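You operate a simulated robot arm through the tools that you are given. There is no shell and no other tool. Be economical: measure what you need, move in short steps, check, and stop when the job is done.

You are at the controls of a simulated robot arm. One attempt, no reset.

Task
Put the small strainer on top of the yellow cheese block. Then put the yellow cloth on top of the pastry board.

The check looks at the end state, three seconds after you hand in, the way a careful person would. Anything else that was tipped, shoved, dropped, spilled or broken makes it a failure. Flat cloth is picked up by pressing the open fingertips on it (5 to 10 N) and closing them slowly along it; thin cloth reads only 2 to 8 mm in the jaws.

Robot
A 7-joint arm with a two-finger parallel gripper, fixed in place. Base frame: the origin is at the foot of the arm, x ahead of it, y to its left, z up; the work surface is at about z = 0. Lengths are in mm, angles in degrees, forces in N, time in s.
With the tool pointing down near the work surface it reaches from about 220 to 580 mm from the base axis. Its first joint turns from -66.0 to 66.0 degrees. Payload 2.5 kg.
The tool frame sits at the grasp point between the pads (the TCP): z along the fingers, y along the line on which they close. The tips reach 23 mm beyond it. The gripper opens to 94 mm. The fingers are 38 mm wide and 10 mm thick; the gripper's body (54 by 96 mm) begins 39 mm behind the TCP.
Orientation is that of the tool frame in the base frame, as [roll, pitch, yaw] about the fixed x, y, z axes, in that order (R = Rz(yaw) Ry(pitch) Rx(roll)). With the fingers straight down and closing along the base's y, the tool's x points along the base's -x, its y along +y and its z along -z.

Tools
- The arm moves only by the tool nudge_tool. Its argument "steps" is a list of rows, each a list of 3 entries, a list of its own where there are three numbers: the shift along the base's x, y, z in cm, then the turn, a rotation vector about the base's x, y, z in degrees, then the opening, from 0 (shut) to 1 (fully open). In form: [[[dx, dy, dz], [rx, ry, rz], grip], ...]. A call has 1 to 8 rows; each row shifts and turns the commanded pose from where the row before left it. Rows are played at 5 a second. More than 50 mm and 8.6 degrees between two rows, or a gripper value outside its range, and nothing of the call is played. Where a pose cannot be reached the arm comes as near as it can. A force on the tool above 40 N (or 10 N above the force at the start of the call, whichever is more), or a blocked arm, ends the call early, and 0.2 s more pass. The fingers move at their own pace (about 108 mm/s each) and stop on an object; they squeeze with about 32 N. The grip force told is the motor's: it shows also when the fingers shut on nothing. Time passes only in rows, and 0.2 s behind the last, so rows that do not move let the fingers close. It gives the time, the measured TCP pose, the force on the tool (base axes), the opening and the grip force at its end, in the units of the frame above (readings bear some noise).
- Cameras (640 x 400 px; columns grow to the right, rows downward): "scene" is fixed at [128.5, -402.2, 537.1]; the picture's right is [0.78, -0.63, 0.00], its down [-0.42, -0.53, -0.73] and it looks along [0.46, 0.57, -0.68] (base axes); focal length 249 px, centre (320, 200). "wrist" rides on the gripper at [-39, 0, -44] in the tool frame; the picture's right is [0.00, -1.00, 0.00], its down [0.97, 0.00, -0.24] and it looks along [0.24, 0.00, 0.97] (tool axes); focal length 218 px, centre (320, 200). There is no depth. A picture from a camera that has moved, and an enlarged one, comes with that camera's place and axes in the base frame and with its lens. The place of the scene camera against the robot may be out by one fixed shift of up to 18 mm in any direction.
- camera(camera): a new picture of that camera. No time passes.
- enlarge(camera, box): a new picture of the part [left, top, right, bottom] of that camera's present view, enlarged. No time passes.
- sign_off(): hands the job in; it is judged then, once.

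Work in short steps. Places have to be worked out from the pictures, the camera data and where the tool is seen: move nearer, look again, correct. Check each grasp and each placing, and mend what went wrong. You have 120 turns and 76 pictures in all, those below and enlarged ones among them. Open the gripper and draw the arm clear of the work before you hand the job in, unless the task says otherwise; then end with one line.

The tools are called after ">>>" as name(argument=value, ...) on one line, values as JSON. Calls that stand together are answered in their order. nudge_tool: Moves the arm, as the interface text tells. Its arguments: {"type":"object","properties":{"steps":{"type":"array","items":{"type":"array"}}},"required":["steps"]} The other tools are called the same way: camera (camera) takes a picture; enlarge (camera, box) takes an enlarged picture of a part of a camera's view; sign_off () hands the job in.

At the start:

```text
time_s: 0.0
tcp_pos: [449.6, -16.8, 289.3]
ee_rot: [-179.9, 0.0, -179.9]
contact_force: [0.0, 0.0, -0.1]
opening: 94.0
grip_force: 0.0
```

scene: 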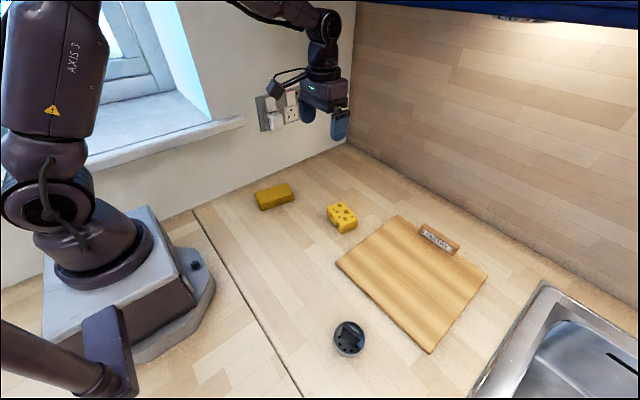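
wrist: 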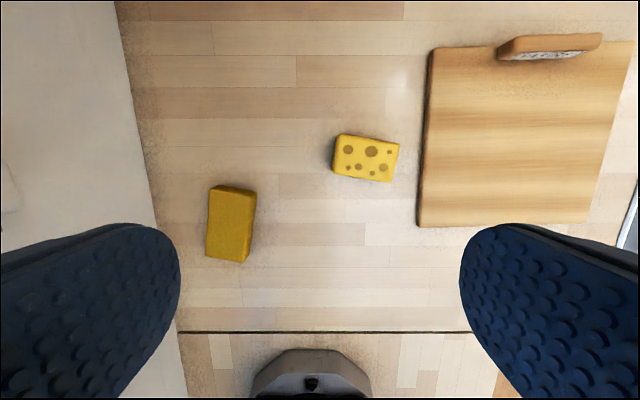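

I'll look closer at the items first: the dark round thing (likely the strainer), the two yellow things, and the board.

>>> enlarge(camera="scene", box=[230, 160, 390, 260])

>>> enlarge(camera="scene", box=[300, 270, 460, 370])

>>> enlarge(camera="scene", box=[380, 200, 500, 275])

```text
4.00 times, centred on (310, 210) of scene
camera zoom: at [128.5, -402.2, 537.1], right [0.78, -0.63, 0.0], down [-0.42, -0.53, -0.73], along [0.46, 0.57, -0.68], focal length 995 px, centre (360, 160)
```

zoom: 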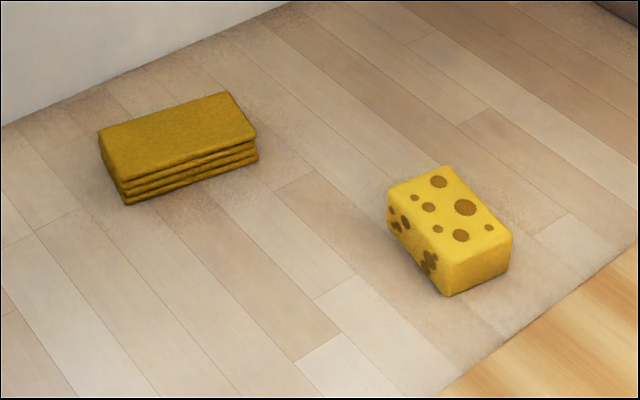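

```text
4.00 times, centred on (380, 320) of scene
camera zoom: at [128.5, -402.2, 537.1], right [0.78, -0.63, 0.0], down [-0.42, -0.53, -0.73], along [0.46, 0.57, -0.68], focal length 995 px, centre (80, -280)
```

zoom: 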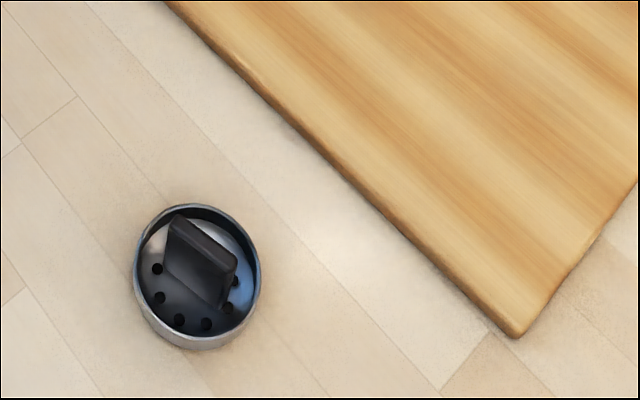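

```text
5.33 times, centred on (440, 238) of scene
camera zoom: at [128.5, -402.2, 537.1], right [0.78, -0.63, 0.0], down [-0.42, -0.53, -0.73], along [0.46, 0.57, -0.68], focal length 1327 px, centre (-320, 0)
```

zoom: 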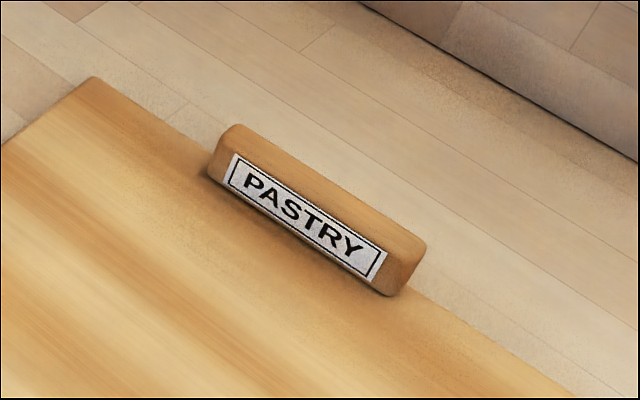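

The strainer is a small cup with a fin handle near (283,-304); the cheese is near (472,-80), the folded cloth near (374,119), and the board spans roughly x 370–610, y -165 to -435. I go above the strainer to look.

>>> nudge_tool(steps=[[[-2.1, -3.6, -1.2], [0, 0, 0], 1], [[-2.1, -3.6, -1.2], [0, 0, 0], 1], [[-2.1, -3.6, -1.2], [0, 0, 0], 1], [[-2.1, -3.6, -1.2], [0, 0, 0], 1], [[-2.1, -3.6, -1.2], [0, 0, 0], 1], [[-2.1, -3.6, -1.2], [0, 0, 0], 1], [[-2.1, -3.6, -1.2], [0, 0, 0], 1], [[-2.1, -3.6, -1.2], [0, 0, 0], 1]])

>>> camera(camera="wrist")

>>> camera(camera="scene")

```text
time_s: 1.8
tcp_pos: [281.8, -304.6, 192.9]
ee_rot: [-180.0, 0.1, 179.9]
contact_force: [-0.2, 0.6, -0.1]
opening: 93.8
grip_force: 0.0
```

```text
70 pictures are left
camera wrist: at [320.5, -303.6, 238.8], right [0.0, -1.0, 0.0], down [-0.97, 0.0, 0.24], along [-0.24, 0.0, -0.97], focal length 218 px, centre (320, 200)
```

wrist: 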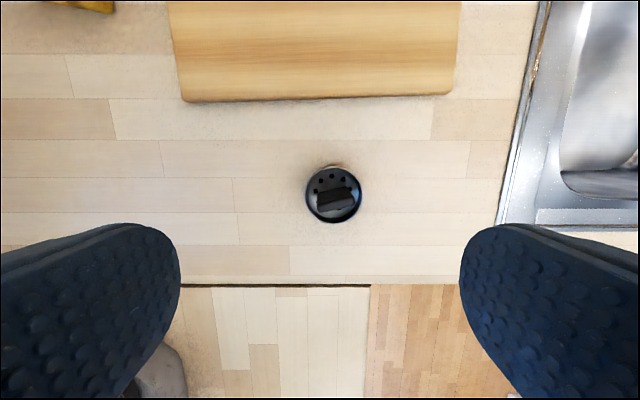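

```text
69 pictures are left
```

scene: 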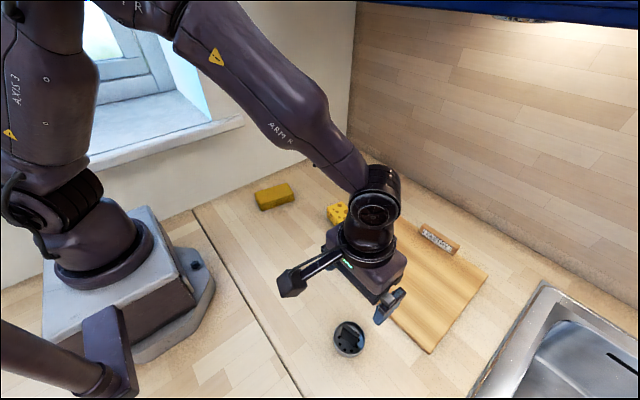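

Strainer seen at about (272,-318), 58 mm across. I go lower and look closer to judge the fin's height.

>>> nudge_tool(steps=[[[-0.5, -0.7, -3.0], [0, 0, 0], 1], [[-0.5, -0.7, -3.0], [0, 0, 0], 1], [[0, 0, -2.5], [0, 0, 0], 1]])

>>> camera(camera="wrist")

>>> enlarge(camera="scene", box=[300, 290, 396, 350])

```text
time_s: 2.6
tcp_pos: [270.3, -318.2, 107.8]
ee_rot: [-180.0, 0.1, 179.9]
contact_force: [-0.3, 0.0, -0.9]
opening: 94.0
grip_force: 0.1
```

```text
68 pictures are left
camera wrist: at [308.5, -318.6, 151.9], right [0.0, -1.0, 0.0], down [-0.97, 0.0, 0.24], along [-0.24, 0.0, -0.97], focal length 218 px, centre (320, 200)
```

wrist: 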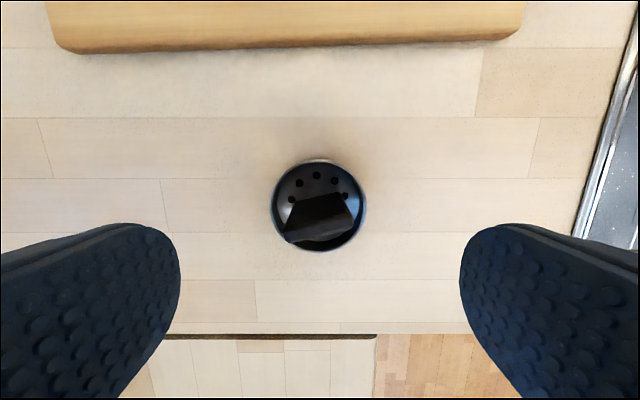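

```text
6.67 times, centred on (348, 320) of scene
camera zoom: at [128.5, -402.2, 537.1], right [0.78, -0.63, 0.0], down [-0.42, -0.53, -0.73], along [0.46, 0.57, -0.68], focal length 1659 px, centre (133, -600)
```

zoom: 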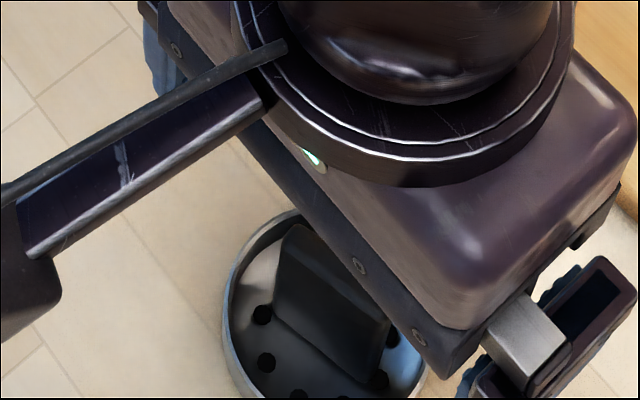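

The fin stands well above the ring; I enlarge the wrist view to measure it.

>>> enlarge(camera="wrist", box=[256, 150, 384, 260])

```text
3.64 times, centred on (320, 205) of wrist
camera zoom: at [308.5, -318.6, 151.9], right [0.0, -1.0, 0.0], down [-0.97, 0.0, 0.24], along [-0.24, 0.0, -0.97], focal length 794 px, centre (320, 182)
```

zoom: 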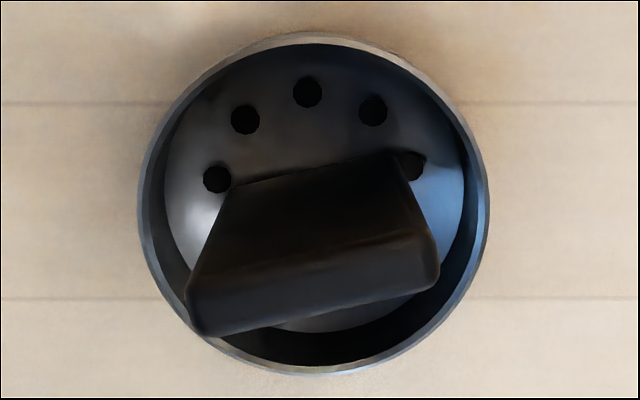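

The fin top is at about z 58, centre (272,-318), ~31 by 7 mm, ring top ~z 20. I'll grip the fin, so I turn the tool about -79° to close across it.

>>> nudge_tool(steps=[[[0, 0, 0], [0, 0, -7.9], 1], [[0, 0, 0], [0, 0, -7.9], 1], [[0, 0, 0], [0, 0, -7.9], 1], [[0, 0, 0], [0, 0, -7.9], 1], [[0, 0, 0], [0, 0, -7.9], 1]])

>>> nudge_tool(steps=[[[0, 0, 0], [0, 0, -7.9], 1], [[0, 0, 0], [0, 0, -7.9], 1], [[0, 0, 0], [0, 0, -7.9], 1], [[0, 0, 0], [0, 0, -7.9], 1], [[0, 0, 0], [0, 0, -7.9], 1], [[0, 0, 0], [0, 0, 0], 1]])

>>> camera(camera="wrist")

```text
time_s: 3.8
tcp_pos: [269.2, -318.6, 108.3]
ee_rot: [179.9, -0.1, 140.3]
contact_force: [0.3, 0.2, 0.1]
opening: 94.0
grip_force: 0.1
```

```text
time_s: 5.2
tcp_pos: [270.8, -318.6, 108.3]
ee_rot: [-179.9, 0.0, 100.8]
contact_force: [0.1, -0.4, -0.6]
opening: 94.1
grip_force: 0.0
```

```text
65 pictures are left
camera wrist: at [277.5, -356.2, 152.6], right [-0.98, -0.19, 0.0], down [-0.18, 0.95, 0.24], along [-0.05, 0.24, -0.97], focal length 218 px, centre (320, 200)
```

wrist: 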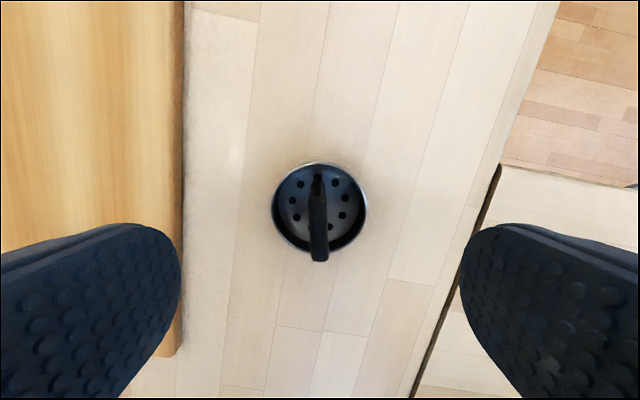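

Fin is aligned and centred between the pads. I descend to TCP z≈50 with a half opening.

>>> nudge_tool(steps=[[[0.1, 0, -2.0], [0, 0, 0], 0.5], [[0, 0, -2.0], [0, 0, 0], 0.5], [[0, 0, -1.7], [0, 0, 0], 0.5], [[0, 0, 0], [0, 0, 0], 0.5]])

>>> camera(camera="wrist")

>>> camera(camera="scene")

```text
time_s: 6.2
tcp_pos: [270.3, -318.7, 51.2]
ee_rot: [180.0, 0.0, 100.9]
contact_force: [0.1, 0.4, 0.0]
opening: 46.9
grip_force: 0.0
```

```text
64 pictures are left
camera wrist: at [277.8, -356.5, 95.6], right [-0.98, -0.19, 0.0], down [-0.18, 0.95, 0.24], along [-0.05, 0.24, -0.97], focal length 218 px, centre (320, 200)
```

wrist: 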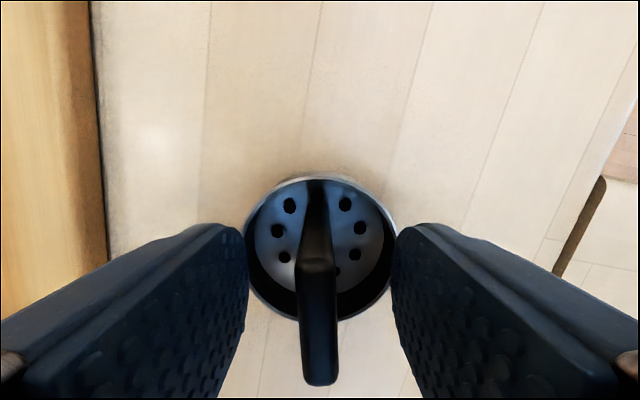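

```text
63 pictures are left
```

scene: 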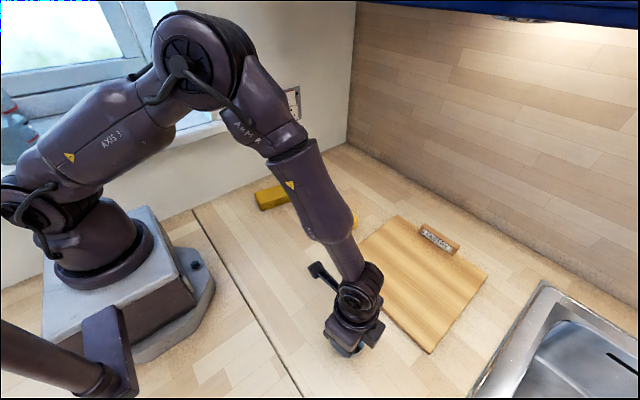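

The fin stands centred between the fingers; I close slowly.

>>> nudge_tool(steps=[[[0, 0, 0], [0, 0, 0], 0.3], [[0, 0, 0], [0, 0, 0], 0.15], [[0, 0, 0], [0, 0, 0], 0], [[0, 0, 0], [0, 0, 0], 0], [[0, 0, 0], [0, 0, 0], 0]])

```text
time_s: 7.4
tcp_pos: [270.6, -319.0, 51.2]
ee_rot: [180.0, 0.0, 100.9]
contact_force: [-0.7, 0.6, -0.3]
opening: 7.8
grip_force: 32.1
```

Gripped at 7.8 mm. I lift it and check.

>>> nudge_tool(steps=[[[0, 0, 2.0], [0, 0, 0], 0], [[0, 0, 3.5], [0, 0, 0], 0], [[0, 0, 4.0], [0, 0, 0], 0], [[0, 0, 3.0], [0, 0, 0], 0], [[0, 0, 0], [0, 0, 0], 0]])

>>> camera(camera="wrist")

>>> camera(camera="scene")

```text
time_s: 8.6
tcp_pos: [270.9, -316.6, 174.6]
ee_rot: [180.0, -0.1, 101.0]
contact_force: [-0.5, -0.6, -0.2]
opening: 7.5
grip_force: 32.4
```

```text
62 pictures are left
camera wrist: at [278.7, -354.5, 220.3], right [-0.98, -0.19, 0.0], down [-0.18, 0.95, 0.24], along [-0.05, 0.24, -0.97], focal length 218 px, centre (320, 200)
```

wrist: 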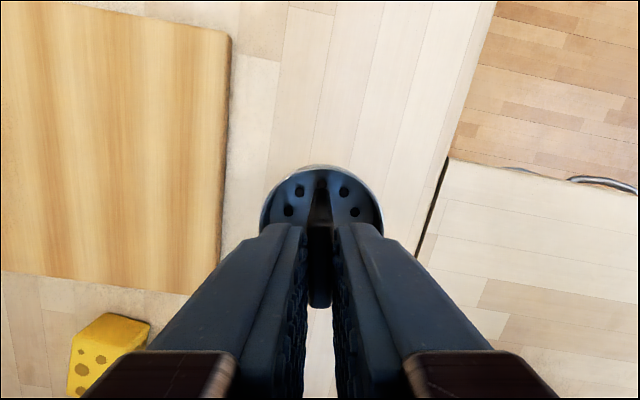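

```text
61 pictures are left
```

scene: 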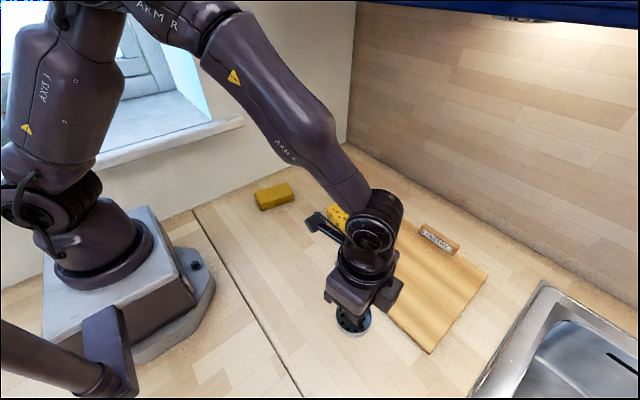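

Held level; its base hangs 51 mm below the TCP. I carry it high to beyond the cheese so that the wrist camera sees the cheese past the strainer.

>>> nudge_tool(steps=[[[2.39, 3.96, 0], [0, 0, 0], 0], [[2.39, 3.96, 0], [0, 0, 0], 0], [[2.39, 3.96, 0], [0, 0, 0], 0], [[2.39, 3.96, 0], [0, 0, 0], 0], [[2.39, 3.96, 0], [0, 0, 0], 0], [[2.39, 3.96, 0], [0, 0, 0], 0], [[2.39, 3.96, 0], [0, 0, 0], 0], [[2.39, 3.96, 0], [0, 0, 0], 0]])

>>> nudge_tool(steps=[[[0, 0, 0], [0, 0, 0], 0], [[0, 0, 0], [0, 0, 0], 0]])

>>> camera(camera="wrist")

>>> camera(camera="scene")

```text
time_s: 10.4
tcp_pos: [459.5, 3.3, 176.3]
ee_rot: [179.9, 0.0, 100.9]
contact_force: [-0.2, -0.2, -1.2]
opening: 7.6
grip_force: 32.0
```

```text
time_s: 11.0
tcp_pos: [459.9, 2.3, 175.8]
ee_rot: [-179.9, 0.0, 101.0]
contact_force: [-0.7, 0.0, 0.2]
opening: 7.7
grip_force: 31.4
```

```text
60 pictures are left
camera wrist: at [466.7, -35.5, 221.0], right [-0.98, -0.19, 0.0], down [-0.18, 0.95, 0.24], along [-0.05, 0.24, -0.97], focal length 218 px, centre (320, 200)
```

wrist: 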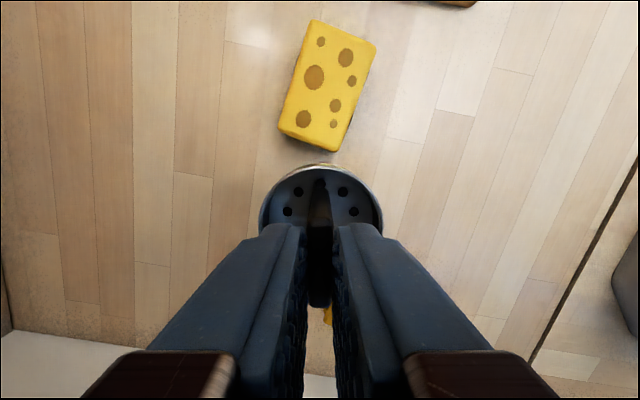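

```text
59 pictures are left
```

scene: 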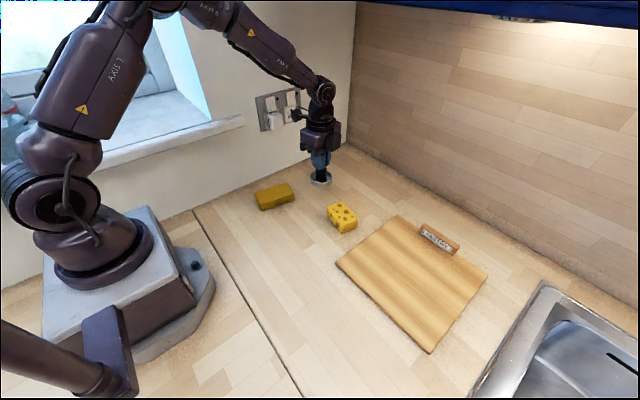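

The cheese's top centre computes to about (469,-80), size ~82×52, height perhaps 30–40 mm. I move over it and lower partway.

>>> nudge_tool(steps=[[[0.4, -2.8, 0], [0, 0, 0], 0], [[0.3, -2.8, 0], [0, 0, 0], 0], [[0.3, -2.7, 0], [0, 0, 0], 0], [[0, 0, -2.5], [0, 0, 0], 0], [[0, 0, -2.5], [0, 0, 0], 0], [[0, 0, 0], [0, 0, 0], 0]])

>>> camera(camera="wrist")

>>> enlarge(camera="scene", box=[270, 140, 430, 240])

```text
time_s: 12.4
tcp_pos: [473.9, -84.4, 126.1]
ee_rot: [-180.0, 0.0, 100.9]
contact_force: [-0.2, -0.2, 0.4]
opening: 7.6
grip_force: 32.4
```

```text
58 pictures are left
camera wrist: at [480.4, -122.8, 171.8], right [-0.98, -0.19, 0.0], down [-0.18, 0.95, 0.24], along [-0.05, 0.24, -0.97], focal length 218 px, centre (320, 200)
```

wrist: 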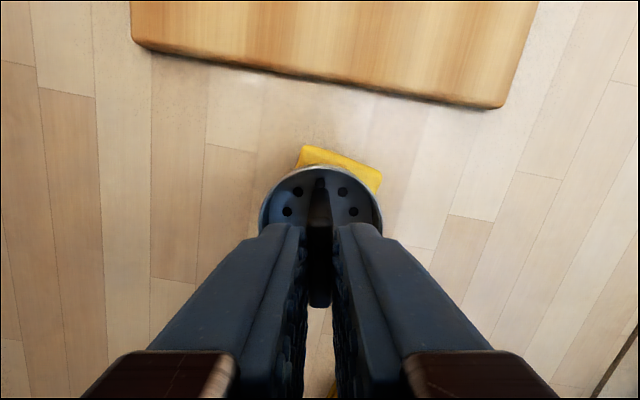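

```text
4.00 times, centred on (350, 190) of scene
camera zoom: at [128.5, -402.2, 537.1], right [0.78, -0.63, 0.0], down [-0.42, -0.53, -0.73], along [0.46, 0.57, -0.68], focal length 995 px, centre (200, 240)
```

zoom: 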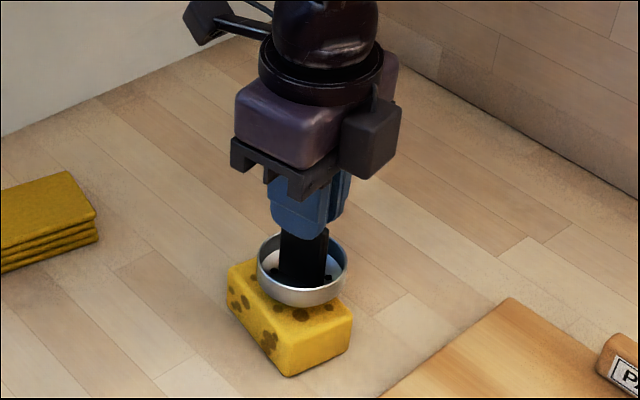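

The cheese centre is about (469.5,-78); I shift 4 mm back in x and 6 mm in y, then lower slowly watching the force.

>>> nudge_tool(steps=[[[-0.4, 0.6, 0], [0, 0, 0], 0], [[0, 0, -1.0], [0, 0, 0], 0], [[0, 0, -1.0], [0, 0, 0], 0], [[0, 0, 0], [0, 0, 0], 0]])

>>> enlarge(camera="scene", box=[294, 160, 390, 240])

```text
time_s: 13.4
tcp_pos: [470.7, -80.6, 109.7]
ee_rot: [179.8, 0.1, 100.9]
contact_force: [-7.3, -0.9, 25.5]
opening: 7.8
grip_force: 32.3
```

```text
5.00 times, centred on (342, 200) of scene
camera zoom: at [128.4, -402.2, 537.2], right [0.78, -0.63, 0.0], down [-0.42, -0.53, -0.73], along [0.46, 0.57, -0.68], focal length 1244 px, centre (210, 200)
```

zoom: 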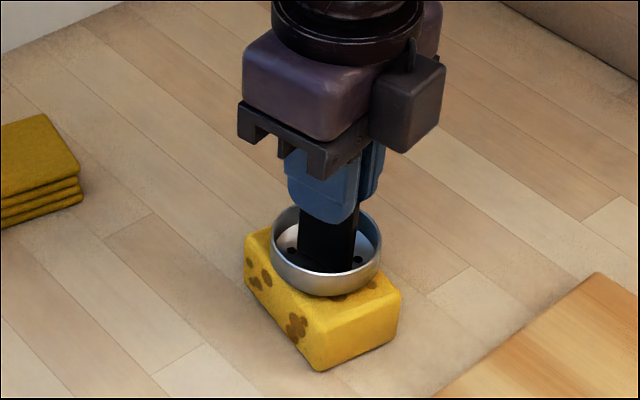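

Contact with 25 N at z 109.7, earlier than expected. I ease up a little to relieve it and read the force.

>>> nudge_tool(steps=[[[0, 0, 0.3], [0, 0, 0], 0], [[0, 0, 0], [0, 0, 0], 0]])

>>> camera(camera="wrist")

>>> enlarge(camera="scene", box=[310, 180, 374, 240])

```text
time_s: 14.0
tcp_pos: [468.4, -78.8, 109.2]
ee_rot: [-179.9, 0.0, 101.0]
contact_force: [1.7, -0.8, 1.4]
opening: 7.6
grip_force: 32.1
```

```text
55 pictures are left
camera wrist: at [476.3, -117.2, 153.5], right [-0.98, -0.19, 0.0], down [-0.18, 0.95, 0.24], along [-0.05, 0.24, -0.97], focal length 218 px, centre (320, 200)
```

wrist: 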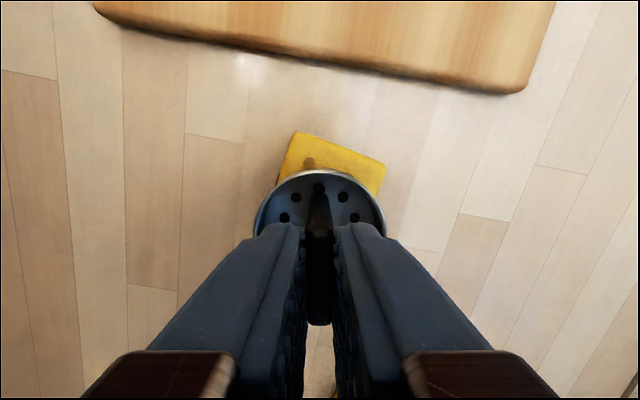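

```text
6.67 times, centred on (342, 210) of scene
camera zoom: at [128.5, -402.2, 537.1], right [0.78, -0.63, 0.0], down [-0.42, -0.53, -0.73], along [0.46, 0.57, -0.68], focal length 1659 px, centre (173, 133)
```

zoom: 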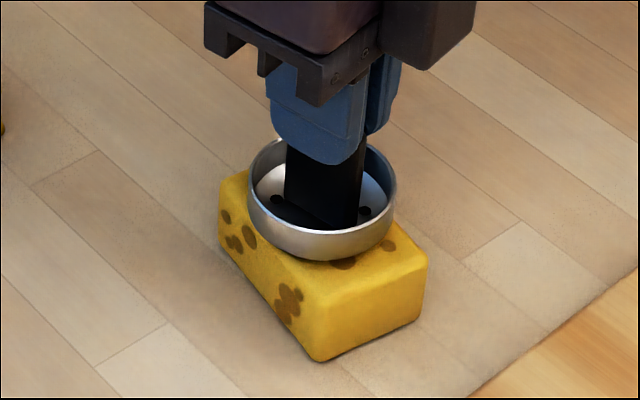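

The strainer now rests centred on the cheese (it slid a few mm up in the grip), force ~1 N. I release gently and rise.

>>> nudge_tool(steps=[[[0, 0, 0], [0, 0, 0], 0.15], [[0, 0, 0], [0, 0, 0], 0.4], [[0, 0, 0], [0, 0, 0], 0.5], [[0, 0, 0], [0, 0, 0], 0.5], [[0, 0, 3.0], [0, 0, 0], 0.5], [[0, 0, 4.0], [0, 0, 0], 0.5], [[0, 0, 4.0], [0, 0, 0], 0.5]])

>>> camera(camera="wrist")

>>> enlarge(camera="scene", box=[294, 160, 390, 240])

```text
time_s: 15.6
tcp_pos: [467.6, -79.2, 224.0]
ee_rot: [-179.8, 0.0, 100.8]
contact_force: [0.1, 0.8, -0.2]
opening: 47.2
grip_force: 0.0
```

```text
53 pictures are left
camera wrist: at [474.8, -117.1, 267.3], right [-0.98, -0.19, 0.0], down [-0.18, 0.95, 0.24], along [-0.05, 0.24, -0.97], focal length 218 px, centre (320, 200)
```

wrist: 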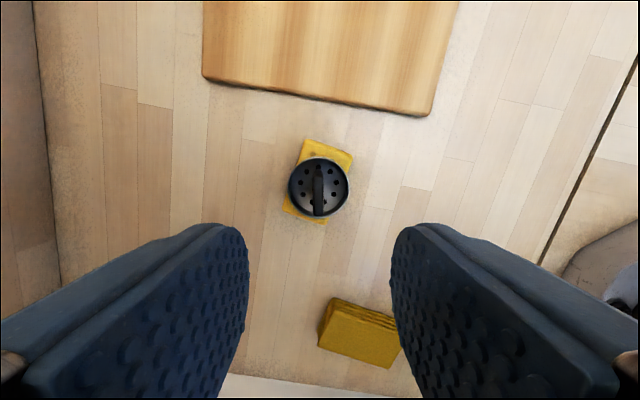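

```text
5.00 times, centred on (342, 200) of scene
camera zoom: at [128.5, -402.2, 537.1], right [0.78, -0.63, 0.0], down [-0.42, -0.53, -0.73], along [0.46, 0.57, -0.68], focal length 1244 px, centre (210, 200)
```

zoom: 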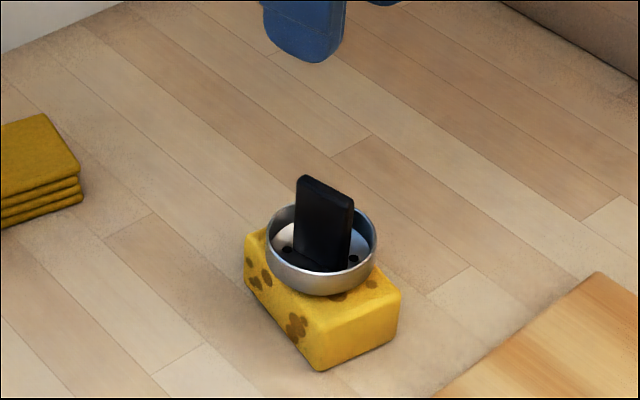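

Strainer sits well on the cheese. Next I move over the folded cloth while turning the tool back by 72° so it closes across the cloth's short side.

>>> nudge_tool(steps=[[[-1.17, 2.47, 0], [0, 0, 8], 0.8], [[-1.17, 2.47, 0], [0, 0, 8], 1], [[-1.17, 2.47, 0], [0, 0, 8], 1], [[-1.17, 2.47, 0], [0, 0, 8], 1], [[-1.17, 2.47, 0], [0, 0, 8], 1], [[-1.17, 2.47, 0], [0, 0, 8], 1], [[-1.17, 2.47, 0], [0, 0, 8], 1], [[-1.17, 2.47, 0], [0, 0, 8], 1]])

>>> nudge_tool(steps=[[[0, 0, -3], [0, 0, 8], 1], [[0, 0, -3], [0, 0, 0], 1], [[0, 0, 0], [0, 0, 0], 1]])

>>> camera(camera="wrist")

>>> enlarge(camera="scene", box=[220, 120, 348, 220])

```text
time_s: 17.4
tcp_pos: [376.2, 120.2, 220.7]
ee_rot: [-180.0, 0.1, 165.1]
contact_force: [0.2, -0.8, -0.2]
opening: 94.0
grip_force: 0.1
```

```text
time_s: 18.2
tcp_pos: [373.1, 120.8, 158.5]
ee_rot: [180.0, 0.1, 173.0]
contact_force: [0.2, 0.1, -0.1]
opening: 94.1
grip_force: 0.2
```

```text
51 pictures are left
camera wrist: at [411.6, 116.1, 203.8], right [-0.12, -0.99, 0.0], down [-0.96, 0.12, 0.24], along [-0.24, 0.03, -0.97], focal length 218 px, centre (320, 200)
```

wrist: 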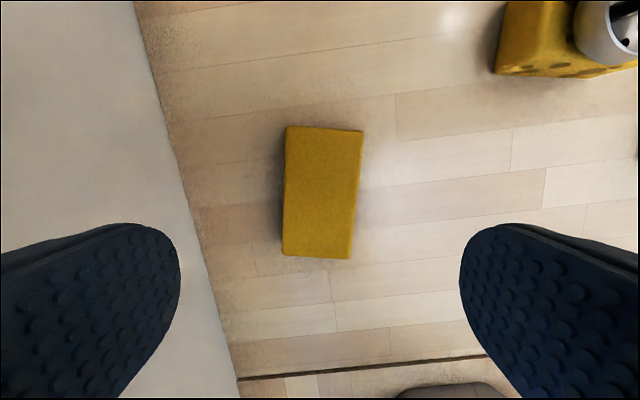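

```text
4.00 times, centred on (284, 170) of scene
camera zoom: at [128.5, -402.2, 537.1], right [0.78, -0.63, 0.0], down [-0.42, -0.53, -0.73], along [0.46, 0.57, -0.68], focal length 995 px, centre (464, 320)
```

zoom: 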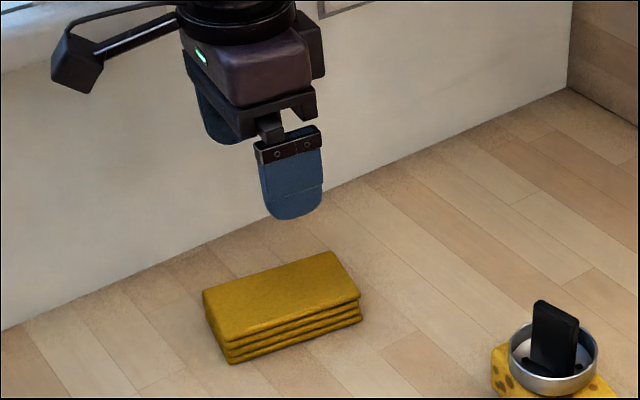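

The cloth is a stack about 60×103×30 mm at (375,119), with its long axis 3.6° off the tool. I correct this and descend halfway for a check.

>>> nudge_tool(steps=[[[0.2, -0.1, -2], [0, 0, -3.6], 1], [[0, 0, -3], [0, 0, 0], 1], [[0, 0, -2], [0, 0, 0], 1], [[0, 0, 0], [0, 0, 0], 1]])

>>> camera(camera="wrist")

```text
time_s: 19.2
tcp_pos: [375.0, 118.5, 88.4]
ee_rot: [179.9, 0.2, 169.4]
contact_force: [-0.1, -0.6, -0.3]
opening: 93.9
grip_force: 0.1
```

```text
49 pictures are left
camera wrist: at [414.0, 111.0, 132.5], right [-0.18, -0.98, 0.0], down [-0.95, 0.18, 0.24], along [-0.24, 0.04, -0.97], focal length 218 px, centre (320, 200)
```

wrist: 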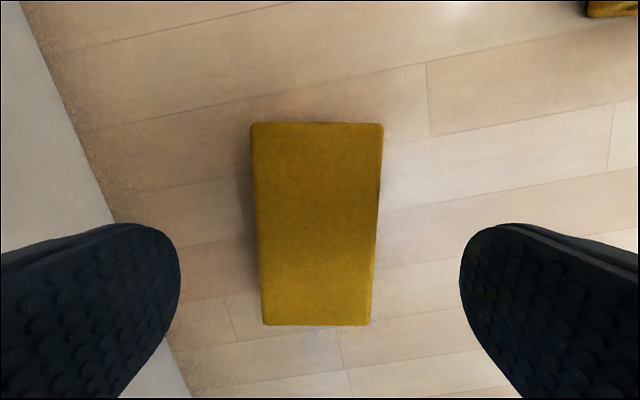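

Aligned and centred. I descend to TCP z≈30 (tips ~7 mm above the table).

>>> nudge_tool(steps=[[[0.1, 0, -2], [0, 0, 0], 1], [[0.1, 0, -2], [0, 0, 0], 1], [[0, 0, -1.9], [0, 0, 0], 1], [[0, 0, 0], [0, 0, 0], 1]])

>>> nudge_tool(steps=[[[0, 0, 0], [0, 0, 0], 0.75], [[0, 0, 0], [0, 0, 0], 0.65], [[0, 0, 0], [0, 0, 0], 0.55], [[0, 0, 0], [0, 0, 0], 0.45], [[0, 0, 0], [0, 0, 0], 0.4]])

>>> camera(camera="wrist")

```text
time_s: 20.2
tcp_pos: [378.7, 116.5, 32.3]
ee_rot: [180.0, 0.0, 169.3]
contact_force: [-0.1, -1.1, -0.2]
opening: 93.9
grip_force: 0.0
```

```text
time_s: 21.4
tcp_pos: [378.2, 117.6, 31.5]
ee_rot: [-180.0, 0.0, 169.4]
contact_force: [-0.7, -0.4, 0.2]
opening: 63.2
grip_force: 32.0
```

```text
48 pictures are left
camera wrist: at [416.5, 110.9, 76.8], right [-0.18, -0.98, 0.0], down [-0.95, 0.18, 0.24], along [-0.24, 0.04, -0.97], focal length 218 px, centre (320, 200)
```

wrist: 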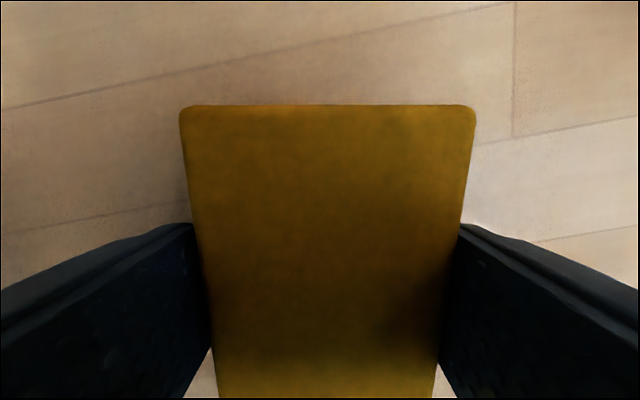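

Gripped solidly at 63 mm with 32 N. I lift and check.

>>> nudge_tool(steps=[[[0, 0, 1.5], [0, 0, 0], 0.4], [[0, 0, 3.5], [0, 0, 0], 0.4], [[0, 0, 4], [0, 0, 0], 0.4], [[0, 0, 4], [0, 0, 0], 0.4], [[0, 0, 4], [0, 0, 0], 0.4], [[0, 0, 0], [0, 0, 0], 0.4]])

>>> camera(camera="scene")

>>> camera(camera="wrist")

```text
time_s: 22.8
tcp_pos: [379.2, 120.4, 201.4]
ee_rot: [180.0, 0.1, 169.4]
contact_force: [-0.4, 0.3, 0.0]
opening: 63.2
grip_force: 32.3
```

```text
47 pictures are left
```

scene: 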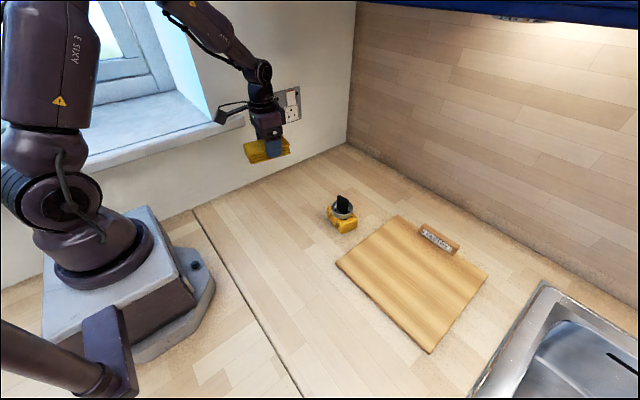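

```text
46 pictures are left
camera wrist: at [417.6, 113.8, 245.3], right [-0.18, -0.98, 0.0], down [-0.95, 0.18, 0.24], along [-0.24, 0.04, -0.97], focal length 218 px, centre (320, 200)
```

wrist: 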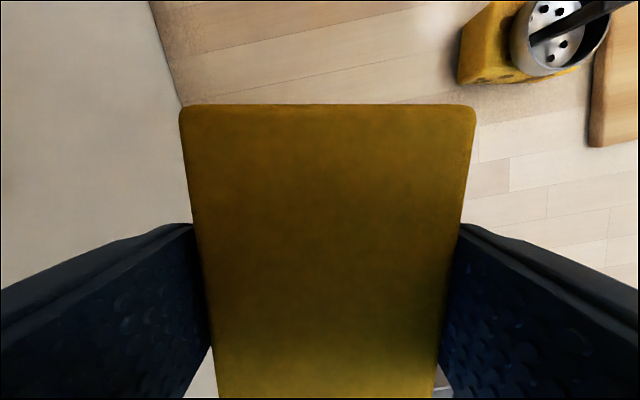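

Cloth is held flat. I carry it high (bottom ~170, strainer top ~108) towards the board at about (450,-265).

>>> nudge_tool(steps=[[[0.4, -4.3, 0], [0, 0, 0], 0.4], [[0.4, -4.3, 0], [0, 0, 0], 0.4], [[0.4, -4.3, 0], [0, 0, 0], 0.4], [[0.8, -4.3, 0], [0, 0, 0], 0.4], [[0.9, -4.3, 0], [0, 0, 0], 0.4], [[1.0, -4.3, 0], [0, 0, 0], 0.4], [[1.0, -4.3, 0], [0, 0, 0], 0.4], [[1.0, -4.3, 0], [0, 0, 0], 0.4]])

>>> nudge_tool(steps=[[[1.0, -4.0, 0], [0, 0, 0], 0.4], [[0, 0, -3], [0, 0, 0], 0.4], [[0, 0, -3], [0, 0, 0], 0.4], [[0, 0, -2], [0, 0, 0], 0.4], [[0, 0, 0], [0, 0, 0], 0.4]])

>>> camera(camera="scene")

>>> camera(camera="wrist")

```text
time_s: 24.6
tcp_pos: [436.7, -226.0, 200.3]
ee_rot: [-180.0, 0.0, 169.4]
contact_force: [-0.4, 0.6, -1.1]
opening: 63.1
grip_force: 31.8
```

```text
time_s: 25.8
tcp_pos: [448.8, -266.3, 120.4]
ee_rot: [-179.9, 0.1, 169.3]
contact_force: [0.4, 0.4, -0.6]
opening: 63.0
grip_force: 31.4
```

```text
45 pictures are left
```

scene: 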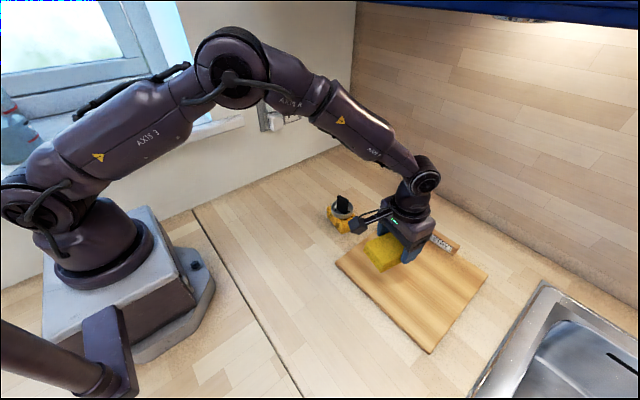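

```text
44 pictures are left
camera wrist: at [485.9, -271.9, 163.8], right [-0.18, -0.98, 0.0], down [-0.95, 0.18, 0.24], along [-0.24, 0.04, -0.97], focal length 218 px, centre (320, 200)
```

wrist: 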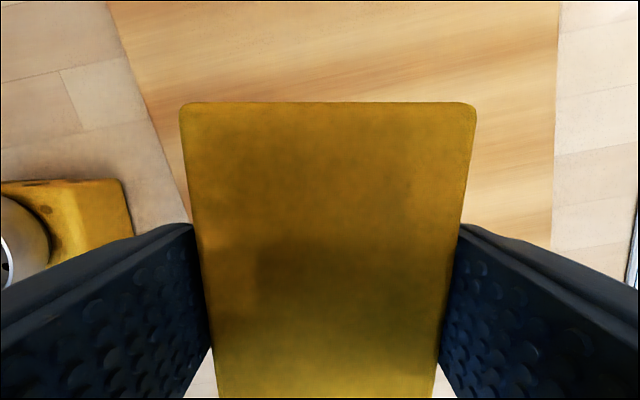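

Board spans y about -171 to -425 and x from ~370; I shift 20 mm further onto it and lower towards contact.

>>> nudge_tool(steps=[[[0, -2.0, 0], [0, 0, 0], 0.4], [[0, 0, -2.5], [0, 0, 0], 0.4], [[0, 0, -2.5], [0, 0, 0], 0.4], [[0, 0, -0.6], [0, 0, 0], 0.4], [[0, 0, 0], [0, 0, 0], 0.4]])

>>> enlarge(camera="scene", box=[330, 210, 490, 330])

```text
time_s: 27.0
tcp_pos: [449.6, -286.2, 64.1]
ee_rot: [-179.9, 0.0, 169.4]
contact_force: [-0.1, -0.4, 0.2]
opening: 63.1
grip_force: 32.5
```

```text
3.33 times, centred on (410, 270) of scene
camera zoom: at [128.5, -402.2, 537.1], right [0.78, -0.63, 0.0], down [-0.42, -0.53, -0.73], along [0.46, 0.57, -0.68], focal length 829 px, centre (20, -33)
```

zoom: 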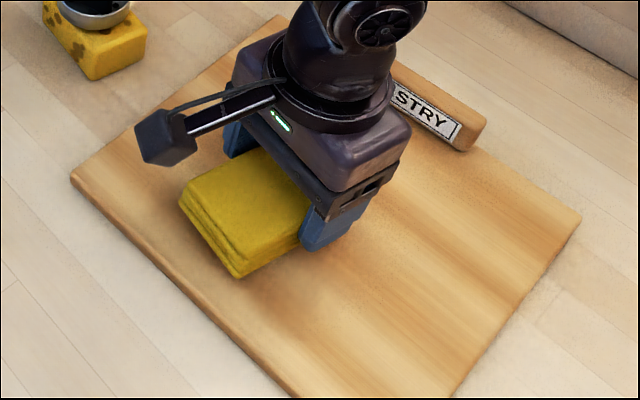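

Well over the board and clear of the label block. I lower in small steps until contact.

>>> nudge_tool(steps=[[[0, 0, -0.4], [0, 0, 0], 0.4], [[0, 0, -0.4], [0, 0, 0], 0.4], [[0, 0, 0], [0, 0, 0], 0.4]])

>>> nudge_tool(steps=[[[0, 0, -0.3], [0, 0, 0], 0.4], [[0, 0, 0], [0, 0, 0], 0.4]])

```text
time_s: 27.8
tcp_pos: [448.7, -286.8, 57.5]
ee_rot: [-180.0, 0.1, 169.3]
contact_force: [1.1, -0.5, -1.1]
opening: 63.3
grip_force: 31.6
```

```text
time_s: 28.4
tcp_pos: [448.5, -286.2, 54.2]
ee_rot: [180.0, 0.0, 169.3]
contact_force: [0.2, 0.3, -0.1]
opening: 63.3
grip_force: 32.3
```

No contact yet; I continue down.

>>> nudge_tool(steps=[[[0, 0, -0.3], [0, 0, 0], 0.4], [[0, 0, 0], [0, 0, 0], 0.4]])

>>> nudge_tool(steps=[[[0, 0, -0.2], [0, 0, 0], 0.4], [[0, 0, 0], [0, 0, 0], 0.4]])

```text
time_s: 29.0
tcp_pos: [448.3, -286.9, 51.2]
ee_rot: [180.0, 0.0, 169.4]
contact_force: [0.2, 0.9, -0.2]
opening: 62.9
grip_force: 32.5
```

```text
time_s: 29.6
tcp_pos: [449.9, -285.7, 49.2]
ee_rot: [-180.0, 0.0, 169.2]
contact_force: [0.4, 0.2, -0.7]
opening: 62.9
grip_force: 31.9
```

>>> nudge_tool(steps=[[[0, 0, -0.2], [0, 0, 0], 0.4], [[0, 0, 0], [0, 0, 0], 0.4]])

>>> nudge_tool(steps=[[[0, 0, -0.2], [0, 0, 0], 0.4], [[0, 0, 0], [0, 0, 0], 0.4]])

>>> enlarge(camera="scene", box=[360, 230, 456, 290])

```text
time_s: 30.2
tcp_pos: [448.8, -285.8, 47.2]
ee_rot: [-180.0, 0.1, 169.4]
contact_force: [-0.5, -0.1, -0.7]
opening: 63.2
grip_force: 32.0
```

```text
time_s: 30.8
tcp_pos: [448.8, -286.3, 46.9]
ee_rot: [-180.0, 0.1, 169.5]
contact_force: [-7.0, 4.2, 17.7]
opening: 63.2
grip_force: 32.3
```

```text
6.67 times, centred on (408, 260) of scene
camera zoom: at [128.4, -402.2, 537.2], right [0.78, -0.63, 0.0], down [-0.42, -0.53, -0.73], along [0.46, 0.57, -0.68], focal length 1659 px, centre (-267, -200)
```

zoom: 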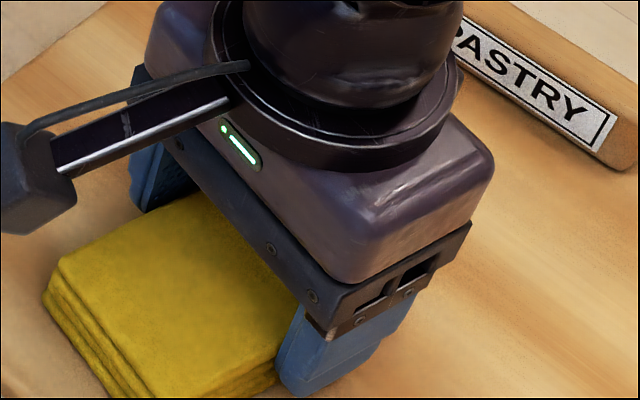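

Contact at z≈47 (17 N). I back off 1 mm, release slowly and rise.

>>> nudge_tool(steps=[[[0, 0, 0.1], [0, 0, 0], 0.4], [[0, 0, 0], [0, 0, 0], 0.7], [[0, 0, 0], [0, 0, 0], 0.9], [[0, 0, 0], [0, 0, 0], 1], [[0, 0, 0], [0, 0, 0], 1]])

>>> nudge_tool(steps=[[[0, 0, 2], [0, 0, 0], 1], [[0, 0, 4], [0, 0, 0], 1], [[0, 0, 4.5], [0, 0, 0], 1], [[0, 0, 4.5], [0, 0, 0], 1], [[-4.5, 0, 0], [0, 0, 0], 1], [[-4.5, 0, 0], [0, 0, 0], 1], [[-4.5, 0, 0], [0, 0, 0], 1], [[0, 0, 0], [0, 0, 0], 1]])

>>> camera(camera="scene")

>>> camera(camera="wrist")

```text
time_s: 32.0
tcp_pos: [448.6, -287.2, 44.0]
ee_rot: [180.0, 0.0, 169.3]
contact_force: [-0.4, 0.8, -0.2]
opening: 93.9
grip_force: 0.0
```

```text
time_s: 33.8
tcp_pos: [310.4, -287.7, 197.4]
ee_rot: [180.0, 0.1, 169.3]
contact_force: [-0.8, 0.2, -0.7]
opening: 94.2
grip_force: 0.0
```

```text
41 pictures are left
```

scene: 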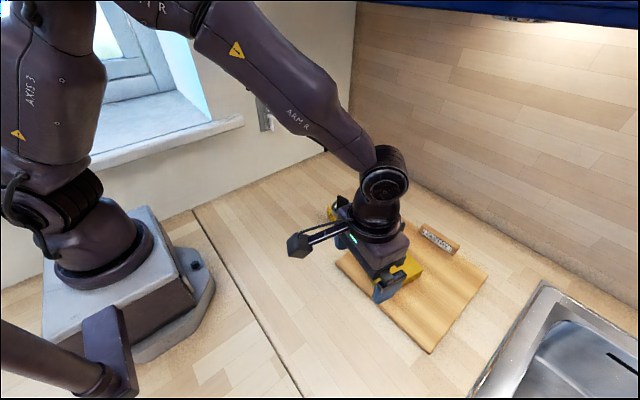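

```text
40 pictures are left
camera wrist: at [349.6, -294.4, 242.2], right [-0.18, -0.98, 0.0], down [-0.95, 0.18, 0.24], along [-0.24, 0.04, -0.97], focal length 218 px, centre (320, 200)
```

wrist: 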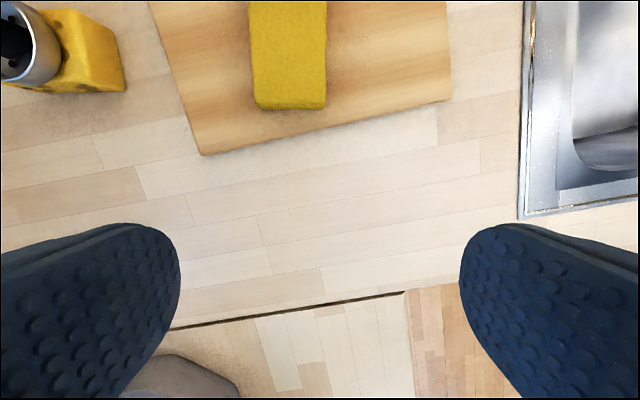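

The cloth lies on the board. I swing the arm fully away to see both placings unobstructed.

>>> nudge_tool(steps=[[[0, 0, 4], [0, 0, 0], 1], [[-1, 4.5, 1], [0, 0, 0], 1], [[0, 4.5, 0], [0, 0, 0], 1], [[0, 4.5, 0], [0, 0, 0], 1], [[0, 4.5, 0], [0, 0, 0], 1], [[0, 4.5, 0], [0, 0, 0], 1], [[0, 4.5, 0], [0, 0, 0], 1], [[0, 0, 0], [0, 0, 0], 1]])

>>> camera(camera="scene")

>>> enlarge(camera="scene", box=[310, 180, 502, 360])

```text
time_s: 35.6
tcp_pos: [305.1, -14.4, 245.7]
ee_rot: [180.0, 0.0, 169.4]
contact_force: [-1.1, -0.5, -0.7]
opening: 94.0
grip_force: 0.1
```

```text
39 pictures are left
```

scene: 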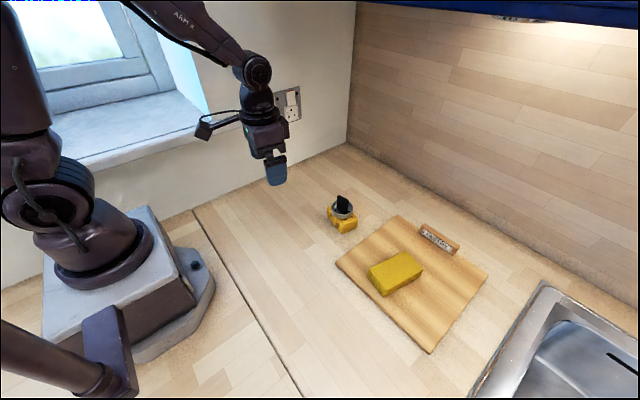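

```text
2.22 times, centred on (406, 270) of scene
camera zoom: at [128.5, -402.2, 537.1], right [0.78, -0.63, 0.0], down [-0.42, -0.53, -0.73], along [0.46, 0.57, -0.68], focal length 553 px, centre (129, 44)
```

zoom: 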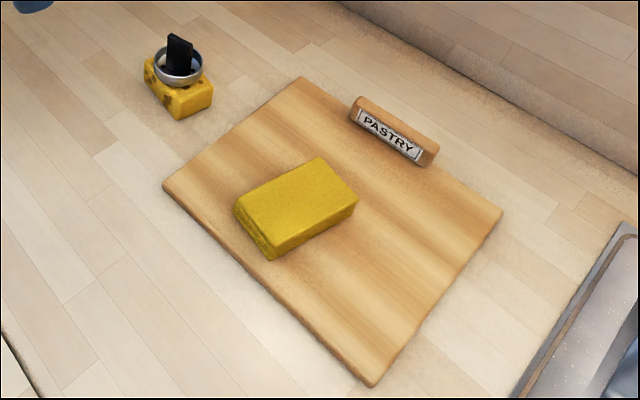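

Both look placed; one close check of the strainer.

>>> enlarge(camera="scene", box=[294, 160, 390, 240])

```text
5.00 times, centred on (342, 200) of scene
camera zoom: at [128.5, -402.2, 537.1], right [0.78, -0.63, 0.0], down [-0.42, -0.53, -0.73], along [0.46, 0.57, -0.68], focal length 1244 px, centre (210, 200)
```

zoom: 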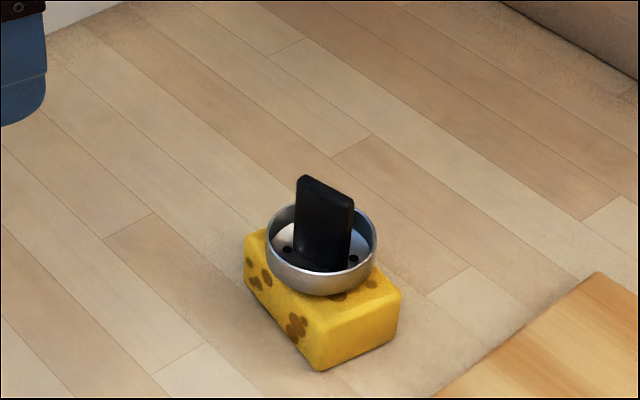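

Strainer is unchanged on the cheese, the cloth is on the board, and the arm is clear with the gripper open; I hand in.

>>> sign_off()

```text
The job is handed in.
```

The strainer is on top of the yellow cheese block and the yellow cloth is on the pastry board. The last pictures showed both in place and nothing else disturbed, and the job is handed in.
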